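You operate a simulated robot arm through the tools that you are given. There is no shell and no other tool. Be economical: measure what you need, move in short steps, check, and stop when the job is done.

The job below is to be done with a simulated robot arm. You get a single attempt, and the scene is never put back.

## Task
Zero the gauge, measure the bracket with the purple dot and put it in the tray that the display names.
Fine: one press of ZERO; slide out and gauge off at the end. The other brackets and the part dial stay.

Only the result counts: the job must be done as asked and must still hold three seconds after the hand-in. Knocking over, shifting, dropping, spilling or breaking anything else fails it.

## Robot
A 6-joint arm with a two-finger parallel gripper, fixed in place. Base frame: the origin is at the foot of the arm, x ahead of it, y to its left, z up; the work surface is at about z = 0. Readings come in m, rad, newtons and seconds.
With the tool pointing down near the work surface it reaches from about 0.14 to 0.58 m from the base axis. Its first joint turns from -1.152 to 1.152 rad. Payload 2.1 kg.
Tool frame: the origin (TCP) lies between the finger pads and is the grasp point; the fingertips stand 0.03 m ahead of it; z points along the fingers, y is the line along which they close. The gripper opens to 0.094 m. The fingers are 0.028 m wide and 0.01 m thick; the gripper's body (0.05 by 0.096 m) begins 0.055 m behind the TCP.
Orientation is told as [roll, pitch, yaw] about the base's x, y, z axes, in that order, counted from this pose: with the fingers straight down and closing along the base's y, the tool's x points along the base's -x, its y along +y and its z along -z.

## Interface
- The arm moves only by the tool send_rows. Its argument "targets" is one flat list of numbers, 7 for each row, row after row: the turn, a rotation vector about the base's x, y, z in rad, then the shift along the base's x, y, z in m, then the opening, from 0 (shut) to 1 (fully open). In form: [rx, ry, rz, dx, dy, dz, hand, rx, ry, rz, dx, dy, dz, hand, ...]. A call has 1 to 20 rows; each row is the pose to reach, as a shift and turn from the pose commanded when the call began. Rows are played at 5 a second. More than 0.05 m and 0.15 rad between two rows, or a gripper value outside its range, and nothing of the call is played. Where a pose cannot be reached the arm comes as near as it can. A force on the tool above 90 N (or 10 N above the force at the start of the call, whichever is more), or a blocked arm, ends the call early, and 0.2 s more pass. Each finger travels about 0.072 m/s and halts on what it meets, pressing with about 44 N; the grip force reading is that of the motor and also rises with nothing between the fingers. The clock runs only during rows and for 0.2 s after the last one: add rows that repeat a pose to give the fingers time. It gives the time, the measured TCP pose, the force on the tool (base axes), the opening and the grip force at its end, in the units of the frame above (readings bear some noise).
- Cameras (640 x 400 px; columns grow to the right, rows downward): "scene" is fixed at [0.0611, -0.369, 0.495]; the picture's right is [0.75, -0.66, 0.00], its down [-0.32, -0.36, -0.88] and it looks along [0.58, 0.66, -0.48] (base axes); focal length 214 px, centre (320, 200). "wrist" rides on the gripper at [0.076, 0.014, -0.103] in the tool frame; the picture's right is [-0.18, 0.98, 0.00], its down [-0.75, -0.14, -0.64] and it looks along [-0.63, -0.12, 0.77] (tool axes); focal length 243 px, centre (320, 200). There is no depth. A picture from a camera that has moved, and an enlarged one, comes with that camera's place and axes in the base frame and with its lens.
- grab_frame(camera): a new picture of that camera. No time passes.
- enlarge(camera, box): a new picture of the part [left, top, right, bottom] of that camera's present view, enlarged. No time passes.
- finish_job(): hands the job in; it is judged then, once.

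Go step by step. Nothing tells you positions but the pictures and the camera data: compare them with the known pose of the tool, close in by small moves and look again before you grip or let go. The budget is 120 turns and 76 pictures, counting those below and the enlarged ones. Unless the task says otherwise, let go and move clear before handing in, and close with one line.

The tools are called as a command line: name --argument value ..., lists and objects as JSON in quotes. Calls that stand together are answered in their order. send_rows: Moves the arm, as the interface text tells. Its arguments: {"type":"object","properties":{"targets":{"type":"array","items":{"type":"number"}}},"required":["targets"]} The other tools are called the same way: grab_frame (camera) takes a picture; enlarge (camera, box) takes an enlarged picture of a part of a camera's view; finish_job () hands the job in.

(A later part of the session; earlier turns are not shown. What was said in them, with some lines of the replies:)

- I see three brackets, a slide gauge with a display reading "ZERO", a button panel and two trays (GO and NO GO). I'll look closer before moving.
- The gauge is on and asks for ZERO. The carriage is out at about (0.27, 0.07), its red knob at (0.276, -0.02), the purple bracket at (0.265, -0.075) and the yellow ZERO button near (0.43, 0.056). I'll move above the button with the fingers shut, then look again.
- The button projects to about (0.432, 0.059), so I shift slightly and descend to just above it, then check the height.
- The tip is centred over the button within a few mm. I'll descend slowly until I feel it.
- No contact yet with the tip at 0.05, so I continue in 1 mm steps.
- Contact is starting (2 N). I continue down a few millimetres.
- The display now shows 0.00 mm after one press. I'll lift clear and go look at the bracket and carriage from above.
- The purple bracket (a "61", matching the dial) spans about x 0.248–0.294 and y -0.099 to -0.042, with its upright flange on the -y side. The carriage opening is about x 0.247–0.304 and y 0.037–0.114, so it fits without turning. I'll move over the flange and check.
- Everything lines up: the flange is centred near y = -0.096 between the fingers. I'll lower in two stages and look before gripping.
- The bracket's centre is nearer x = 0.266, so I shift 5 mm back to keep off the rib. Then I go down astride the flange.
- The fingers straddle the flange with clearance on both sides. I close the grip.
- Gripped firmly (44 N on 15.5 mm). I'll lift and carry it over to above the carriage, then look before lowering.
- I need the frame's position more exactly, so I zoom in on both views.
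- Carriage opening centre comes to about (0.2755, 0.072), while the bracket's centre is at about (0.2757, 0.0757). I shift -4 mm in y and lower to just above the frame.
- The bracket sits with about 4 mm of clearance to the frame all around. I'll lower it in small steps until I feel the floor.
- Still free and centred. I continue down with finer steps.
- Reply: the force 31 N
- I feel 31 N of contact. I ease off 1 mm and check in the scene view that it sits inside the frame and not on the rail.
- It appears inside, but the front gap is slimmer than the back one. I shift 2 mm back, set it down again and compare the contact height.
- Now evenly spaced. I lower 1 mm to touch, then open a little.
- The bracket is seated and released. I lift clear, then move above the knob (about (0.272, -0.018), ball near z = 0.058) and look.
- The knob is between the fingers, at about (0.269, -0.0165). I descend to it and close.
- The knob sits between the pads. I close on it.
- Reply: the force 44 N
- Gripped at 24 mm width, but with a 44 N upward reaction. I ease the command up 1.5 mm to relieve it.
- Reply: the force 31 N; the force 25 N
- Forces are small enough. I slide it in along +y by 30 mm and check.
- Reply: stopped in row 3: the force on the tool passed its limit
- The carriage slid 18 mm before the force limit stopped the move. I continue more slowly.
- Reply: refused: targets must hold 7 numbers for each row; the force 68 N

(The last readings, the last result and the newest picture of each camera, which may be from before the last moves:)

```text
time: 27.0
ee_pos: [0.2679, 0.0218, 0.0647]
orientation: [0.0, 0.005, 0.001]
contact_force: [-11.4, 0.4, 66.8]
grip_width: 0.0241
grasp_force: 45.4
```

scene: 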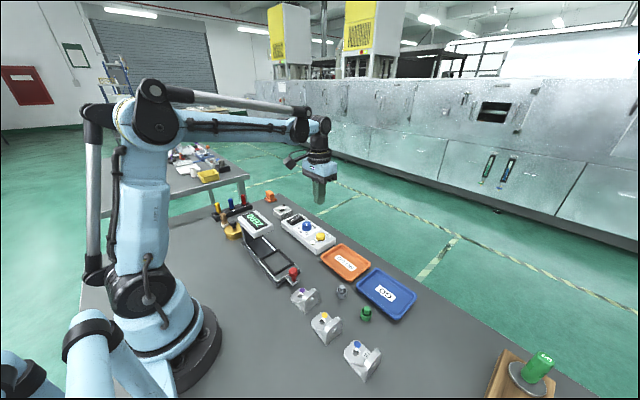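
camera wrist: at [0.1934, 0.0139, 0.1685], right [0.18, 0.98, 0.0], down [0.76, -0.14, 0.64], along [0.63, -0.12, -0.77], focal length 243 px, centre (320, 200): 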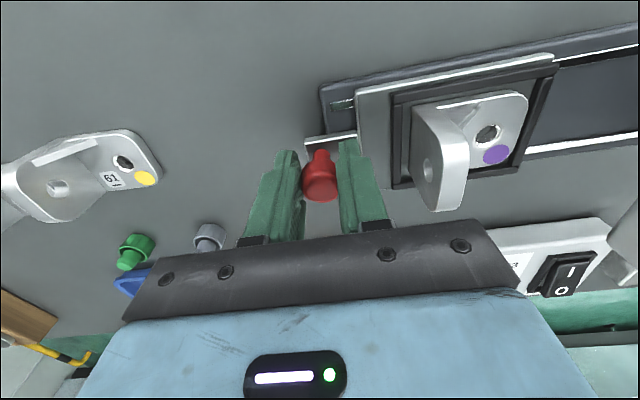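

Sliding freely; the z preload is 67 N, so I raise 1.2 mm and continue.

send_rows --targets '[0, 0, 0, 0.0003, 0, 0.0012, 0, 0, 0, 0, 0.0003, 0.003, 0.0012, 0, 0, 0, 0, 0.0003, 0.006, 0.0012, 0, 0, 0, 0, 0.0003, 0.009, 0.0012, 0, 0, 0, 0, 0.0003, 0.012, 0.0012, 0, 0, 0, 0, 0.0003, 0.015, 0.0012, 0, 0, 0, 0, 0.0003, 0.015, 0.0012, 0]'

grab_frame --camera "scene"

grab_frame --camera "wrist"

```text
time: 28.6
ee_pos: [0.2692, 0.037, 0.0647]
orientation: [-0.002, 0.006, 0.0]
contact_force: [-7.3, -1.1, -19.3]
grip_width: 0.0244
grasp_force: 44.4
```

```text
31 pictures are left
```

scene: 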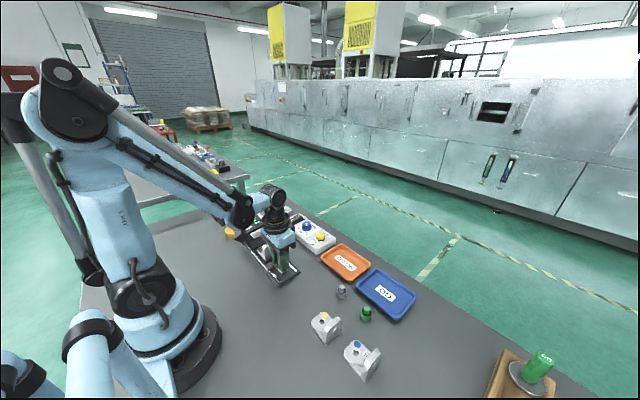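

```text
30 pictures are left
camera wrist: at [0.1935, 0.051, 0.1692], right [0.18, 0.98, 0.0], down [0.76, -0.14, 0.64], along [0.63, -0.12, -0.77], focal length 243 px, centre (320, 200)
```

wrist: 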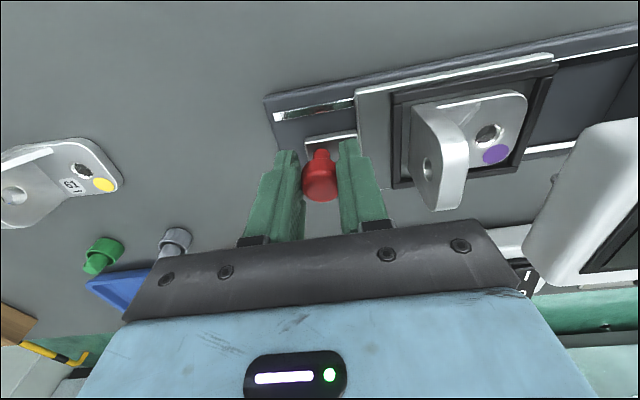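

Travel so far is 54 mm, all clear, and the gripper body still has about 45 mm to the display. I continue another 18 mm, slowly.

send_rows --targets '[0, 0, 0, 0, 0.003, -0.0003, 0, 0, 0, 0, 0, 0.006, -0.0003, 0, 0, 0, 0, 0, 0.009, -0.0003, 0, 0, 0, 0, 0, 0.012, -0.0003, 0, 0, 0, 0, 0, 0.015, -0.0003, 0, 0, 0, 0, 0, 0.018, -0.0003, 0, 0, 0, 0, 0, 0.018, -0.0003, 0]'

grab_frame --camera "wrist"

enlarge --camera "scene" --box '[210, 180, 330, 290]'

```text
time: 30.2
ee_pos: [0.2689, 0.055, 0.0652]
orientation: [0.0, 0.007, 0.001]
contact_force: [-16.7, -0.3, -4.1]
grip_width: 0.0247
grasp_force: 45.2
```

```text
29 pictures are left
camera wrist: at [0.1937, 0.0691, 0.1694], right [0.18, 0.98, 0.0], down [0.76, -0.14, 0.64], along [0.63, -0.12, -0.77], focal length 243 px, centre (320, 200)
```

wrist: 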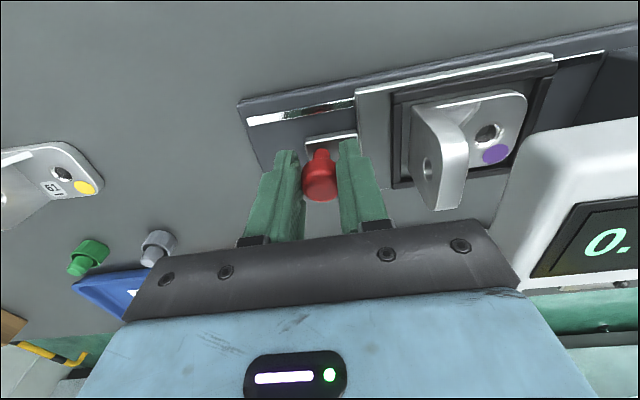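

```text
3.64 times, centred on (270, 235) of scene
camera zoom: at [0.0611, -0.369, 0.495], right [0.75, -0.66, 0.0], down [-0.32, -0.36, -0.88], along [0.58, 0.66, -0.48], focal length 780 px, centre (502, 73)
```

zoom: 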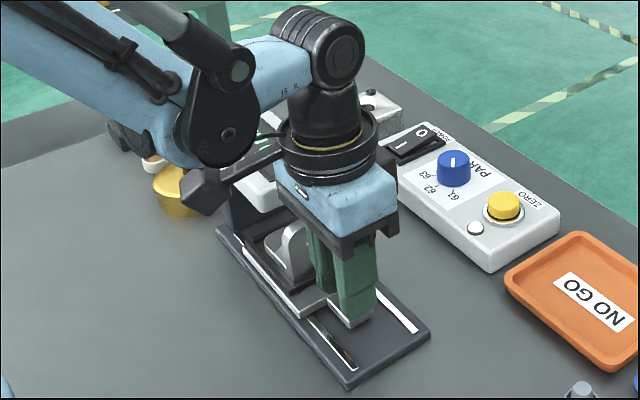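

Display edge is still about 30 mm from the gripper. I go on in small steps toward the stop.

send_rows --targets '[0, 0, 0, 0, 0.002, 0, 0, 0, 0, 0, 0, 0.004, 0, 0, 0, 0, 0, 0, 0.006, 0, 0, 0, 0, 0, 0, 0.008, 0, 0, 0, 0, 0, 0, 0.01, 0, 0, 0, 0, 0, 0, 0.01, 0, 0]'

grab_frame --camera "wrist"

```text
time: 31.6
ee_pos: [0.2695, 0.065, 0.0649]
orientation: [0.001, 0.009, -0.002]
contact_force: [-14.2, -0.6, 24.5]
grip_width: 0.0244
grasp_force: 44.8
```

```text
27 pictures are left
camera wrist: at [0.194, 0.0791, 0.1692], right [0.18, 0.98, 0.0], down [0.76, -0.14, 0.64], along [0.62, -0.12, -0.77], focal length 243 px, centre (320, 200)
```

wrist: 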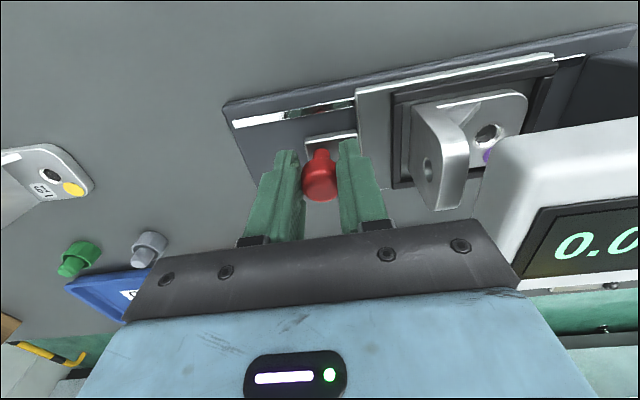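

82 mm travelled and no stop yet. I continue with 2 mm steps, up to 12 mm more.

send_rows --targets '[0, 0, 0, 0, 0.002, 0, 0, 0, 0, 0, 0, 0.004, 0, 0, 0, 0, 0, 0, 0.006, 0, 0, 0, 0, 0, 0, 0.008, 0, 0, 0, 0, 0, 0, 0.01, 0, 0, 0, 0, 0, 0, 0.012, 0, 0, 0, 0, 0, 0, 0.012, 0, 0]'

grab_frame --camera "wrist"

enlarge --camera "scene" --box '[210, 180, 330, 290]'

```text
time: 33.2
ee_pos: [0.2701, 0.0771, 0.0648]
orientation: [-0.001, 0.006, 0.001]
contact_force: [-11.8, -0.1, 30.4]
grip_width: 0.0244
grasp_force: 44.8
```

```text
26 pictures are left
camera wrist: at [0.194, 0.0912, 0.1687], right [0.18, 0.98, 0.0], down [0.76, -0.14, 0.64], along [0.63, -0.12, -0.77], focal length 243 px, centre (320, 200)
```

wrist: 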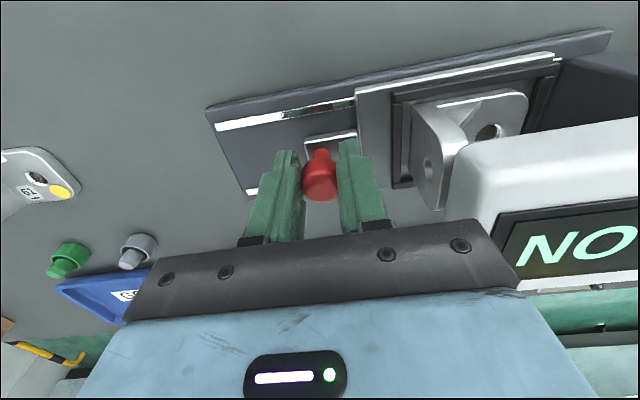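

```text
3.64 times, centred on (270, 235) of scene
camera zoom: at [0.061, -0.369, 0.495], right [0.75, -0.66, 0.0], down [-0.32, -0.36, -0.88], along [0.58, 0.66, -0.48], focal length 780 px, centre (502, 73)
```

zoom: 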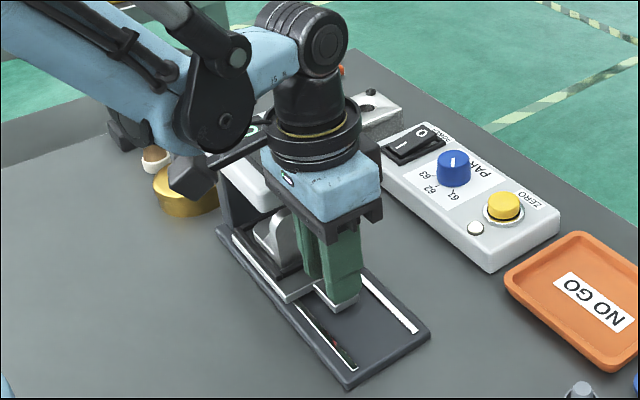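

The display now reads "NO…". I'll release the knob and back off to read it in full.

send_rows --targets '[0, 0, 0, 0, 0, 0, 0.25, 0, 0, 0, 0, 0, 0, 0.42, 0, 0, 0, 0, 0, 0, 0.42, 0, 0, 0, 0, 0, 0.03, 0.42, 0, 0, 0, 0, 0, 0.06, 0.42, 0, 0, 0, 0, -0.04, 0.09, 0.42, 0, 0, 0, 0, -0.06, 0.13, 0.42, 0, 0, 0, 0, -0.06, 0.13, 0.42]'

grab_frame --camera "wrist"

enlarge --camera "scene" --box '[210, 190, 330, 290]'

```text
time: 35.0
ee_pos: [0.268, 0.0167, 0.1955]
orientation: [0.001, 0.005, -0.001]
contact_force: [0.4, 0.1, -0.3]
grip_width: 0.0396
grasp_force: 0.2
```

```text
24 pictures are left
camera wrist: at [0.1919, 0.0303, 0.2991], right [0.18, 0.98, 0.0], down [0.76, -0.14, 0.64], along [0.63, -0.12, -0.77], focal length 243 px, centre (320, 200)
```

wrist: 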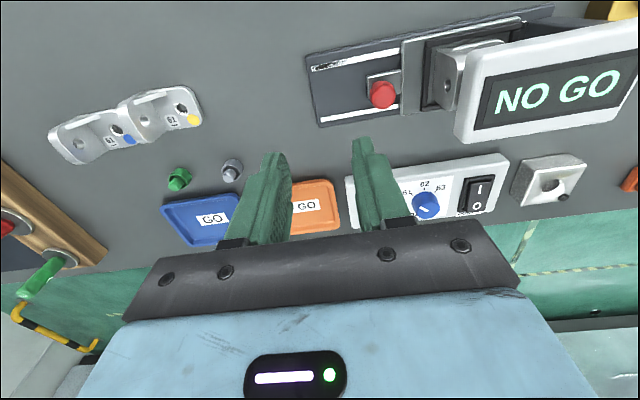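

```text
4.00 times, centred on (270, 240) of scene
camera zoom: at [0.0611, -0.369, 0.495], right [0.75, -0.66, 0.0], down [-0.32, -0.36, -0.88], along [0.58, 0.66, -0.48], focal length 858 px, centre (520, 40)
```

zoom: 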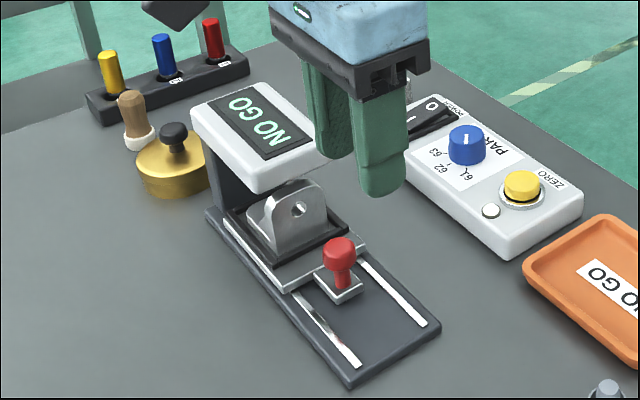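

It reads NO GO. I'll go back to the knob, nudge it inward slightly to confirm it's at the stop and the reading holds, then draw it out.

send_rows --targets '[0, 0, 0, 0, 0.02, -0.04, 0.42, 0, 0, 0, 0, 0.06, -0.07, 0.42, 0, 0, 0, 0, 0.06, -0.1, 0.42, 0, 0, 0, 0, 0.06, -0.125, 0.42, 0, 0, 0, 0, 0.06, -0.13, 0.42, 0, 0, 0, 0, 0.06, -0.13, 0.15, 0, 0, 0, 0, 0.06, -0.13, 0, 0, 0, 0, 0, 0.06, -0.13, 0]'

grab_frame --camera "wrist"

```text
time: 36.8
ee_pos: [0.2689, 0.0748, 0.0644]
orientation: [0.0, 0.006, 0.0]
contact_force: [2.0, 0.0, -15.3]
grip_width: 0.0239
grasp_force: 44.6
```

```text
22 pictures are left
camera wrist: at [0.1932, 0.0898, 0.169], right [0.18, 0.98, 0.0], down [0.76, -0.14, 0.64], along [0.63, -0.12, -0.77], focal length 243 px, centre (320, 200)
```

wrist: 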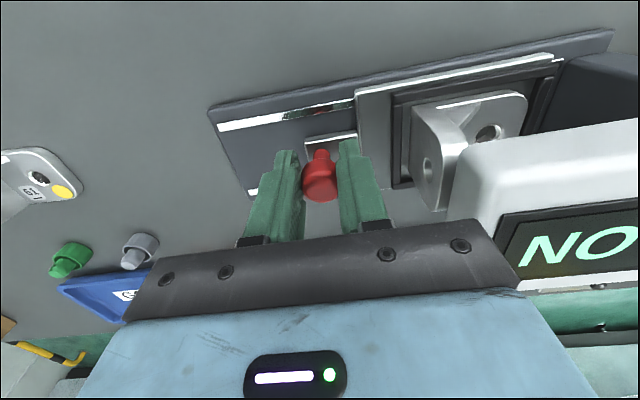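

send_rows --targets '[0, 0, 0, 0, 0.002, 0, 0, 0, 0, 0, 0, 0.004, 0, 0, 0, 0, 0, 0, 0.005, 0, 0, 0, 0, 0, 0, 0.006, 0, 0, 0, 0, 0, 0, 0.006, 0, 0]'

grab_frame --camera "wrist"

```text
time: 38.0
ee_pos: [0.2695, 0.0821, 0.0649]
orientation: [0.0, 0.007, -0.001]
contact_force: [-8.0, 0.6, -30.8]
grip_width: 0.0245
grasp_force: 45.1
```

```text
21 pictures are left
camera wrist: at [0.1935, 0.0962, 0.1693], right [0.18, 0.98, 0.0], down [0.76, -0.14, 0.64], along [0.63, -0.12, -0.77], focal length 243 px, centre (320, 200)
```

wrist: 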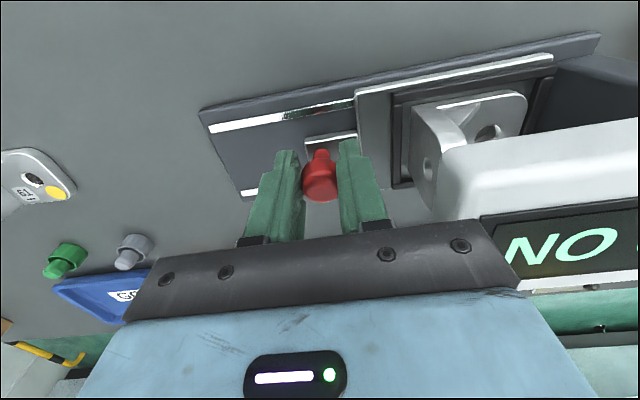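

The reading stays NO…(GO) a further 6 mm in. Now I draw the slide back out, slowly.

send_rows --targets '[0, 0, 0, 0, -0.003, -0.0005, 0, 0, 0, 0, 0, -0.007, -0.0005, 0, 0, 0, 0, 0, -0.011, -0.0005, 0, 0, 0, 0, 0, -0.015, -0.0005, 0, 0, 0, 0, 0, -0.019, -0.0005, 0, 0, 0, 0, 0, -0.023, -0.0005, 0, 0, 0, 0, 0, -0.027, -0.0005, 0, 0, 0, 0, 0, -0.031, -0.0005, 0, 0, 0, 0, 0, -0.035, -0.0005, 0, 0, 0, 0, 0, -0.039, -0.0005, 0, 0, 0, 0, 0, -0.043, -0.0005, 0, 0, 0, 0, 0, -0.047, -0.0005, 0, 0, 0, 0, 0, -0.05, -0.0005, 0]'

```text
time: 40.8
ee_pos: [0.2705, 0.0323, 0.0647]
orientation: [0.0, 0.004, -0.002]
contact_force: [-3.5, 1.2, -6.8]
grip_width: 0.0244
grasp_force: 44.7
```

send_rows --targets '[0, 0, 0, 0, -0.004, 0, 0, 0, 0, 0, 0, -0.008, 0, 0, 0, 0, 0, 0, -0.012, 0, 0, 0, 0, 0, 0, -0.016, 0, 0, 0, 0, 0, 0, -0.02, 0, 0, 0, 0, 0, 0, -0.024, 0, 0, 0, 0, 0, 0, -0.028, 0, 0, 0, 0, 0, 0, -0.032, 0, 0, 0, 0, 0, 0, -0.036, 0, 0, 0, 0, 0, 0, -0.04, 0, 0, 0, 0, 0, 0, -0.044, 0, 0, 0, 0, 0, 0, -0.047, 0, 0, 0, 0, 0, 0, -0.049, 0, 0]'

grab_frame --camera "wrist"

```text
time: 43.6
ee_pos: [0.2697, -0.016, 0.0645]
orientation: [0.0, 0.006, 0.0]
contact_force: [-4.0, 0.1, 43.0]
grip_width: 0.0241
grasp_force: 44.8
```

```text
20 pictures are left
camera wrist: at [0.1937, -0.002, 0.1685], right [0.18, 0.98, 0.0], down [0.76, -0.14, 0.64], along [0.63, -0.12, -0.77], focal length 243 px, centre (320, 200)
```

wrist: 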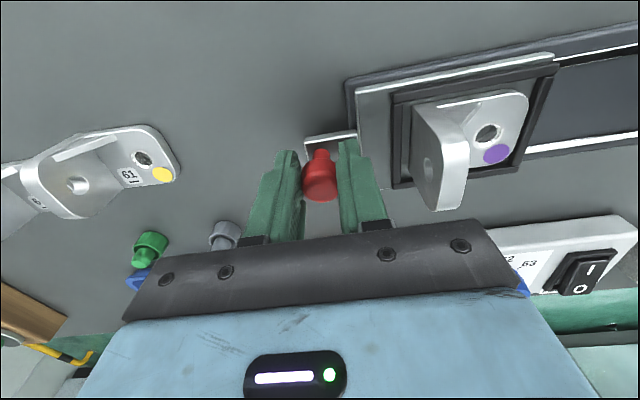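

The slide is out as at the start. I nudge it 2 mm for good measure, release, and move above the bracket flange.

send_rows --targets '[0, 0, 0, 0, -0.001, 0.0006, 0, 0, 0, 0, 0, -0.002, 0.0006, 0, 0, 0, 0, 0, -0.002, 0.0006, 0.3, 0, 0, 0, 0, -0.002, 0.0006, 0.45, 0, 0, 0, 0, -0.002, 0.0006, 0.45, 0, 0, 0, 0, -0.002, 0.03, 0.45, 0, 0, 0, 0, -0.002, 0.065, 0.4, 0, 0, 0, 0.004, 0.03, 0.065, 0.35, 0, 0, 0, 0.0095, 0.062, 0.065, 0.35, 0, 0, 0, 0.0095, 0.062, 0.045, 0.35, 0, 0, 0, 0.0095, 0.062, 0.045, 0.35]'

grab_frame --camera "wrist"

enlarge --camera "scene" --box '[230, 210, 330, 290]'

```text
time: 46.0
ee_pos: [0.2788, 0.0454, 0.108]
orientation: [0.0, 0.006, 0.001]
contact_force: [0.1, 0.1, -1.1]
grip_width: 0.0328
grasp_force: 0.0
```

```text
19 pictures are left
camera wrist: at [0.2018, 0.0594, 0.2124], right [0.18, 0.98, 0.0], down [0.76, -0.14, 0.64], along [0.63, -0.12, -0.77], focal length 243 px, centre (320, 200)
```

wrist: 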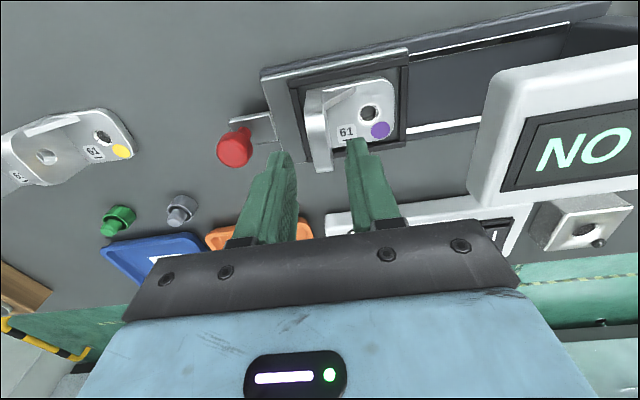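

```text
5.00 times, centred on (280, 250) of scene
camera zoom: at [0.0611, -0.369, 0.495], right [0.75, -0.66, 0.0], down [-0.32, -0.36, -0.88], along [0.58, 0.66, -0.48], focal length 1072 px, centre (520, -50)
```

zoom: 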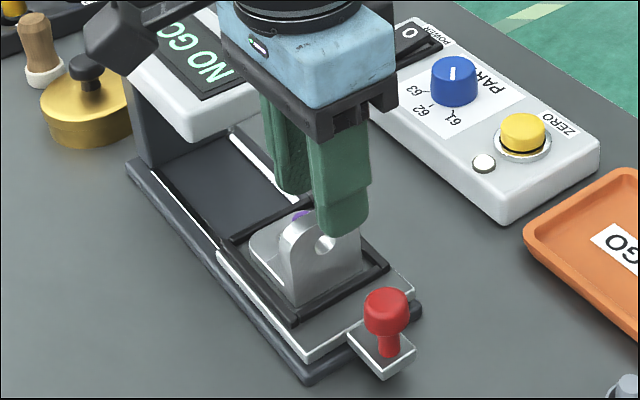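

The flange lies between the fingers (about 2–3 mm in +y). I descend with that correction and grip.

send_rows --targets '[0, 0, 0, 0, 0.003, -0.01, 0.4, 0, 0, 0, 0, 0.003, -0.028, 0.4, 0, 0, 0, 0, 0.003, -0.039, 0.4, 0, 0, 0, 0, 0.003, -0.039, 0.4]'

enlarge --camera "wrist" --box '[200, 40, 440, 190]'

```text
time: 47.0
ee_pos: [0.2788, 0.049, 0.0698]
orientation: [0.0, 0.005, 0.0]
contact_force: [-0.1, -0.2, 0.2]
grip_width: 0.0377
grasp_force: 0.1
```

```text
2.67 times, centred on (320, 115) of wrist
camera zoom: at [0.2027, 0.0625, 0.1739], right [0.18, 0.98, 0.0], down [0.76, -0.14, 0.64], along [0.63, -0.12, -0.77], focal length 647 px, centre (320, 427)
```

zoom: 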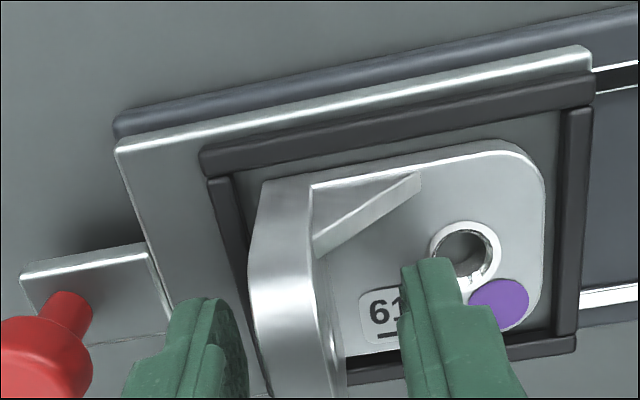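

The flange is nearer the left finger, so I shift 3 mm back in y and close.

send_rows --targets '[0, 0, 0, 0, -0.003, 0, 0.4, 0, 0, 0, 0, -0.003, 0, 0.3, 0, 0, 0, 0, -0.003, 0, 0.15, 0, 0, 0, 0, -0.003, 0, 0, 0, 0, 0, 0, -0.003, 0, 0]'

enlarge --camera "wrist" --box '[200, 40, 440, 190]'

```text
time: 48.2
ee_pos: [0.2785, 0.0453, 0.0716]
orientation: [-0.001, 0.003, 0.0]
contact_force: [0.5, -0.2, -0.3]
grip_width: 0.0156
grasp_force: 44.5
```

```text
2.67 times, centred on (320, 115) of wrist
camera zoom: at [0.2029, 0.0596, 0.1744], right [0.18, 0.98, 0.0], down [0.76, -0.14, 0.64], along [0.63, -0.12, -0.77], focal length 647 px, centre (320, 427)
```

zoom: 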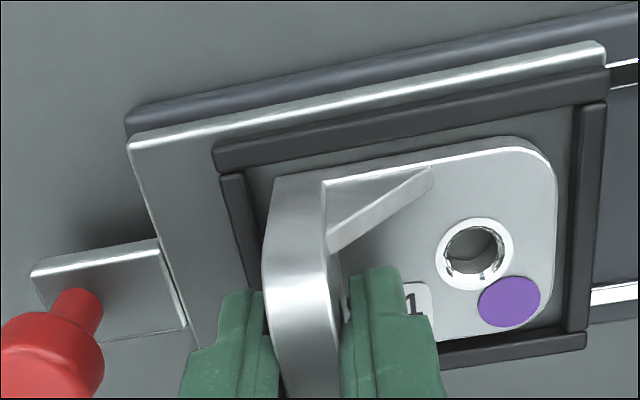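

Gripped again. The NO GO tray's centre is about (0.438, -0.055), so the TCP goes to about (0.443, -0.080). I lift and carry there.

send_rows --targets '[0, 0, 0, 0, 0, 0.02, 0, 0, 0, 0, 0, 0, 0.05, 0, 0, 0, 0, 0, 0, 0.09, 0, 0, 0, 0, 0.028, -0.021, 0.09, 0, 0, 0, 0, 0.056, -0.042, 0.09, 0, 0, 0, 0, 0.084, -0.063, 0.09, 0, 0, 0, 0, 0.112, -0.084, 0.09, 0, 0, 0, 0, 0.14, -0.105, 0.09, 0, 0, 0, 0, 0.165, -0.125, 0.09, 0, 0, 0, 0, 0.165, -0.125, 0.05, 0, 0, 0, 0, 0.165, -0.125, 0.03, 0, 0, 0, 0, 0.165, -0.125, 0.03, 0]'

grab_frame --camera "wrist"

enlarge --camera "scene" --box '[290, 210, 420, 320]'

```text
time: 50.8
ee_pos: [0.4434, -0.0804, 0.0999]
orientation: [-0.001, 0.005, 0.0]
contact_force: [0.7, -0.5, -1.1]
grip_width: 0.0157
grasp_force: 44.2
```

```text
15 pictures are left
camera wrist: at [0.3681, -0.065, 0.2046], right [0.18, 0.98, 0.0], down [0.76, -0.14, 0.64], along [0.63, -0.12, -0.77], focal length 243 px, centre (320, 200)
```

wrist: 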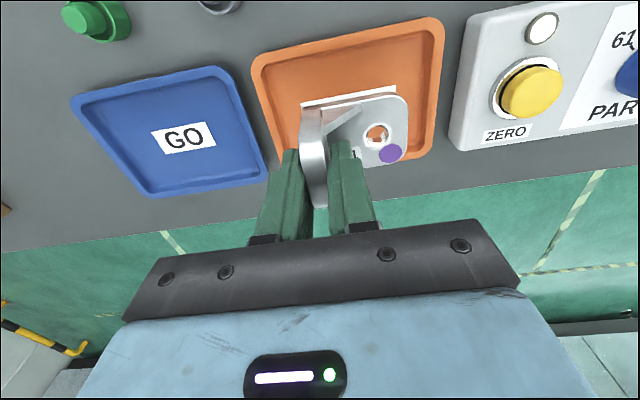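

```text
3.64 times, centred on (355, 265) of scene
camera zoom: at [0.0611, -0.369, 0.495], right [0.75, -0.66, 0.0], down [-0.32, -0.36, -0.88], along [0.58, 0.66, -0.48], focal length 780 px, centre (193, -36)
```

zoom: 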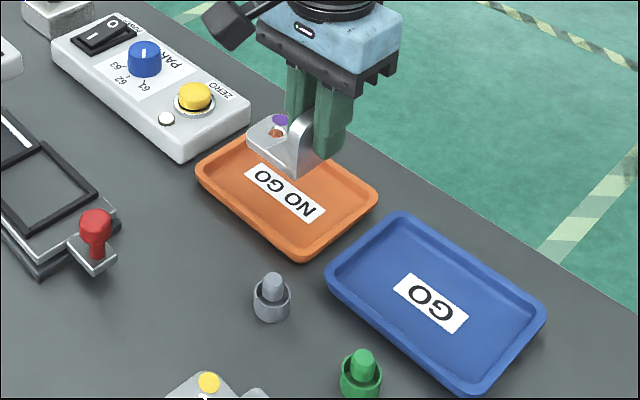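

The bracket is over the tray with small offset. I shift (+2, +4) mm and lower toward the tray floor.

send_rows --targets '[0, 0, 0, 0.002, 0.004, -0.015, 0, 0, 0, 0, 0.002, 0.004, -0.03, 0, 0, 0, 0, 0.002, 0.004, -0.036, 0, 0, 0, 0, 0.002, 0.004, -0.038, 0, 0, 0, 0, 0.002, 0.004, -0.039, 0]'

enlarge --camera "scene" --box '[310, 220, 400, 290]'

grab_frame --camera "wrist"

```text
time: 52.0
ee_pos: [0.4457, -0.0754, 0.062]
orientation: [0.0, 0.005, 0.0]
contact_force: [0.2, 0.4, -0.8]
grip_width: 0.0156
grasp_force: 43.8
```

```text
5.71 times, centred on (355, 255) of scene
camera zoom: at [0.0611, -0.369, 0.495], right [0.75, -0.66, 0.0], down [-0.32, -0.36, -0.88], along [0.58, 0.66, -0.48], focal length 1226 px, centre (120, -114)
```

zoom: 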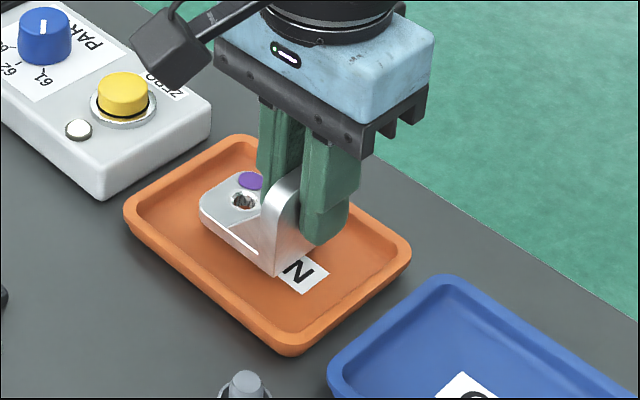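

```text
12 pictures are left
camera wrist: at [0.37, -0.0608, 0.1658], right [0.18, 0.98, 0.0], down [0.76, -0.14, 0.64], along [0.63, -0.12, -0.77], focal length 243 px, centre (320, 200)
```

wrist: 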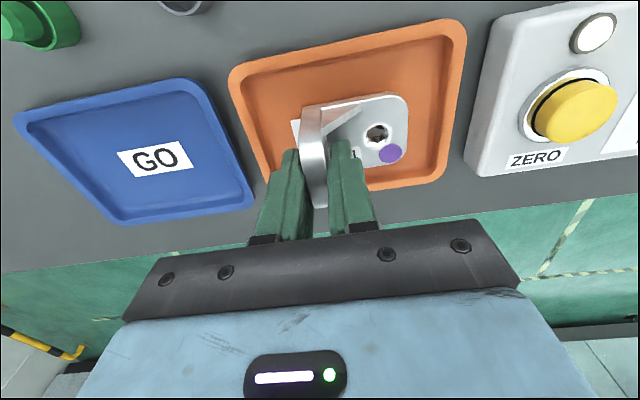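

It's inside the rim. I shift 4 mm back in x and y toward the middle and lower to contact.

send_rows --targets '[0, 0, 0, -0.004, -0.004, 0, 0, 0, 0, 0, -0.004, -0.004, -0.002, 0, 0, 0, 0, -0.004, -0.004, -0.004, 0, 0, 0, 0, -0.004, -0.004, -0.005, 0, 0, 0, 0, -0.004, -0.004, -0.006, 0]'

```text
time: 53.2
ee_pos: [0.4414, -0.0801, 0.055]
orientation: [0.001, 0.005, 0.0]
contact_force: [0.3, 0.1, -0.9]
grip_width: 0.0156
grasp_force: 44.4
```

send_rows --targets '[0, 0, 0, 0, 0, -0.001, 0, 0, 0, 0, 0, 0, -0.0015, 0, 0, 0, 0, 0, 0, -0.002, 0]'

```text
time: 54.0
ee_pos: [0.4431, -0.0803, 0.0528]
orientation: [0.0, 0.006, -0.001]
contact_force: [0.6, 0.5, -1.8]
grip_width: 0.0156
grasp_force: 44.4
```

send_rows --targets '[0, 0, 0, 0, 0, -0.001, 0, 0, 0, 0, 0, 0, -0.0015, 0, 0, 0, 0, 0, 0, -0.002, 0]'

enlarge --camera "scene" --box '[310, 220, 400, 290]'

```text
time: 54.8
ee_pos: [0.4432, -0.0806, 0.0531]
orientation: [-0.001, 0.004, 0.001]
contact_force: [2.0, -4.0, 11.9]
grip_width: 0.0153
grasp_force: 44.1
```

```text
5.71 times, centred on (355, 255) of scene
camera zoom: at [0.061, -0.369, 0.495], right [0.75, -0.66, 0.0], down [-0.32, -0.36, -0.88], along [0.58, 0.66, -0.48], focal length 1226 px, centre (120, -114)
```

zoom: 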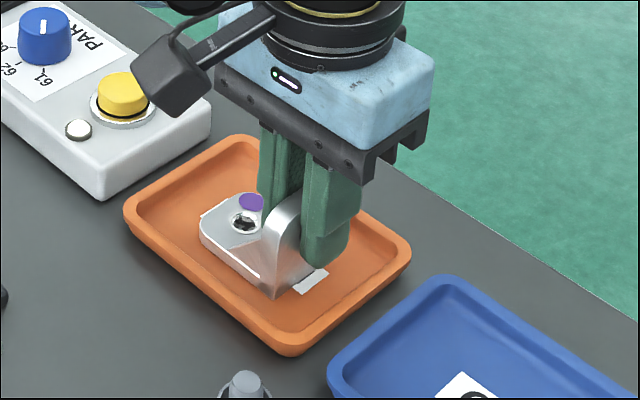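

The bracket rests in the NO GO tray (12 N contact). I release, lift, and head for the POWER switch with fingers shut.

send_rows --targets '[0, 0, 0, 0, 0, 0, 0.15, 0, 0, 0, 0, 0, 0, 0.33, 0, 0, 0, 0, 0, 0, 0.33, 0, 0, 0, 0, 0, 0.03, 0.33, 0, 0, 0, 0, 0, 0.07, 0.33, 0, 0, 0, 0, 0, 0.11, 0.33, 0, 0, 0, 0, 0.045, 0.12, 0.2, 0, 0, 0, 0, 0.09, 0.12, 0, 0, 0, 0, 0, 0.135, 0.12, 0, 0, 0, 0, 0, 0.18, 0.12, 0, 0, 0, 0, 0, 0.225, 0.12, 0, 0, 0, 0, 0, 0.27, 0.12, 0, 0, 0, 0, 0, 0.28, 0.11, 0, 0, 0, 0, 0, 0.28, 0.11, 0]'

grab_frame --camera "wrist"

enlarge --camera "scene" --box '[240, 170, 400, 290]'

```text
time: 57.8
ee_pos: [0.4413, 0.199, 0.1606]
orientation: [-0.001, 0.007, 0.0]
contact_force: [0.2, -0.2, -0.5]
grip_width: 0.0002
grasp_force: 33.1
```

```text
10 pictures are left
camera wrist: at [0.3652, 0.2136, 0.2652], right [0.18, 0.98, 0.0], down [0.76, -0.14, 0.64], along [0.63, -0.12, -0.77], focal length 243 px, centre (320, 200)
```

wrist: 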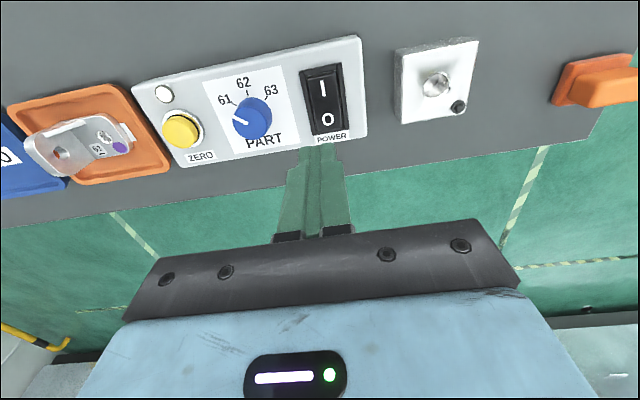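

```text
3.33 times, centred on (320, 230) of scene
camera zoom: at [0.0611, -0.369, 0.495], right [0.75, -0.66, 0.0], down [-0.32, -0.36, -0.88], along [0.58, 0.66, -0.48], focal length 715 px, centre (320, 100)
```

zoom: 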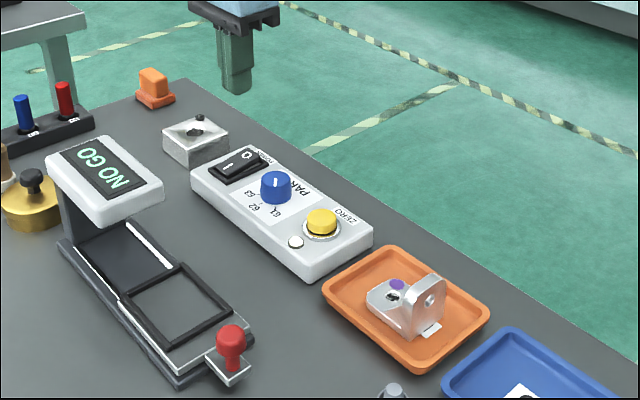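

The bracket sits properly in NO GO, and the slide is out. The switch's O end is at about (0.454, 0.205, 0.045); I move above it and lower to just clear.

send_rows --targets '[0, 0, 0, 0.0155, 0.006, -0.02, 0, 0, 0, 0, 0.0155, 0.006, -0.05, 0, 0, 0, 0, 0.0155, 0.006, -0.07, 0, 0, 0, 0, 0.0155, 0.006, -0.07, 0]'

enlarge --camera "scene" --box '[250, 180, 330, 250]'

enlarge --camera "wrist" --box '[230, 60, 430, 210]'

```text
time: 58.8
ee_pos: [0.4577, 0.2062, 0.0917]
orientation: [-0.001, 0.006, -0.002]
contact_force: [-0.6, 0.1, 0.0]
grip_width: 0.0
grasp_force: 33.4
```

```text
5.71 times, centred on (290, 215) of scene
camera zoom: at [0.0611, -0.369, 0.495], right [0.75, -0.66, 0.0], down [-0.32, -0.36, -0.88], along [0.58, 0.66, -0.48], focal length 1226 px, centre (491, 114)
```

zoom: 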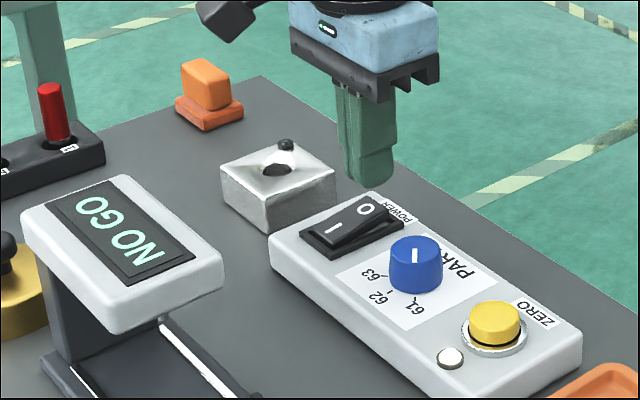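

```text
2.67 times, centred on (330, 135) of wrist
camera zoom: at [0.3817, 0.2208, 0.1944], right [0.18, 0.98, 0.0], down [0.76, -0.14, 0.64], along [0.63, -0.12, -0.77], focal length 647 px, centre (293, 373)
```

zoom: 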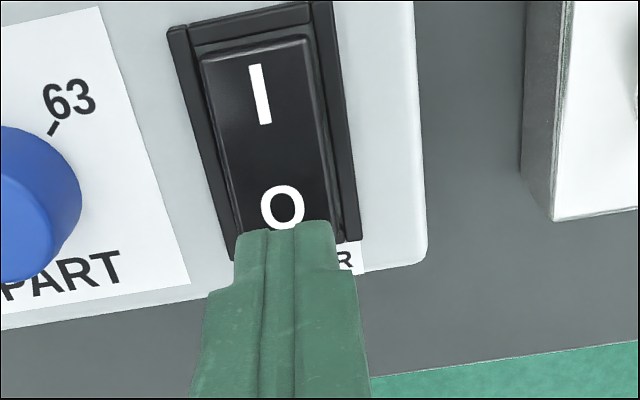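

Lateral alignment is good; I shift 3 mm back and press down in small steps.

send_rows --targets '[0, 0, 0, -0.003, 0, -0.004, 0, 0, 0, 0, -0.003, 0, -0.008, 0, 0, 0, 0, -0.003, 0, -0.011, 0, 0, 0, 0, -0.003, 0, -0.013, 0, 0, 0, 0, -0.003, 0, -0.015, 0]'

```text
time: 60.0
ee_pos: [0.4548, 0.2068, 0.076]
orientation: [0.001, 0.004, 0.001]
contact_force: [-1.4, 0.2, -0.9]
grip_width: 0.0
grasp_force: 32.9
```

send_rows --targets '[0, 0, 0, 0, 0, -0.001, 0, 0, 0, 0, 0, 0, -0.002, 0, 0, 0, 0, 0, 0, -0.003, 0, 0, 0, 0, 0, 0, -0.004, 0]'

enlarge --camera "scene" --box '[250, 180, 330, 250]'

```text
time: 61.0
ee_pos: [0.4553, 0.2061, 0.0719]
orientation: [-0.001, 0.006, 0.0]
contact_force: [0.7, -0.6, 0.9]
grip_width: 0.0
grasp_force: 33.1
```

```text
5.71 times, centred on (290, 215) of scene
camera zoom: at [0.0611, -0.369, 0.495], right [0.75, -0.66, 0.0], down [-0.32, -0.36, -0.88], along [0.58, 0.66, -0.48], focal length 1226 px, centre (491, 114)
```

zoom: 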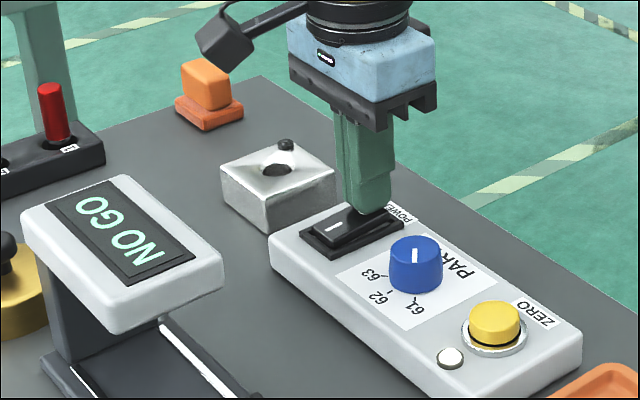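

The rocker seems to be moving already; I continue 4 mm more.

send_rows --targets '[0, 0, 0, 0, 0, -0.001, 0, 0, 0, 0, 0, 0, -0.002, 0, 0, 0, 0, 0, 0, -0.003, 0, 0, 0, 0, 0, 0, -0.004, 0]'

enlarge --camera "scene" --box '[250, 180, 330, 250]'

```text
time: 62.0
ee_pos: [0.4543, 0.2059, 0.0692]
orientation: [0.0, 0.003, 0.0]
contact_force: [6.2, 1.6, 49.5]
grip_width: 0.0
grasp_force: 32.9
```

```text
5.71 times, centred on (290, 215) of scene
camera zoom: at [0.0609, -0.3691, 0.4949], right [0.75, -0.66, 0.0], down [-0.32, -0.36, -0.88], along [0.58, 0.66, -0.48], focal length 1226 px, centre (491, 114)
```

zoom: 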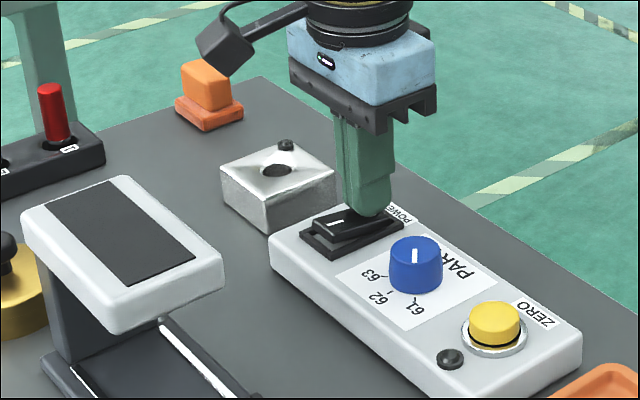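

The display is dark and the indicator is out: the gauge is off. I lift away and take a last look.

send_rows --targets '[0, 0, 0, 0, 0, 0.01, 0, 0, 0, 0, 0, 0, 0.04, 0, 0, 0, 0, 0, 0, 0.08, 0, 0, 0, 0, 0, 0, 0.12, 0, 0, 0, 0, 0, 0, 0.16, 0, 0, 0, 0, 0, 0, 0.16, 0]'

enlarge --camera "scene" --box '[220, 170, 420, 390]'

```text
time: 63.4
ee_pos: [0.4542, 0.2066, 0.228]
orientation: [0.0, 0.007, -0.002]
contact_force: [-0.4, -0.3, 0.3]
grip_width: 0.0
grasp_force: 33.2
```

```text
1.82 times, centred on (320, 280) of scene
camera zoom: at [0.0611, -0.369, 0.495], right [0.75, -0.66, 0.0], down [-0.32, -0.36, -0.88], along [0.58, 0.66, -0.48], focal length 390 px, centre (320, 54)
```

zoom: 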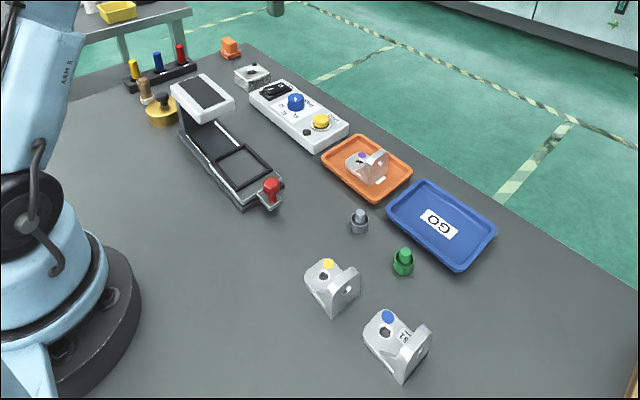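

Everything is in place: the gauge is off, the slide is out, the bracket is in NO GO, and the other brackets and the dial look unmoved. I'm handing in.

finish_job

```text
The job is handed in.
```

I zeroed the gauge with one press and measured the purple-dot bracket, which read NO GO; it is now in the NO GO tray, with the slide out and the gauge off.
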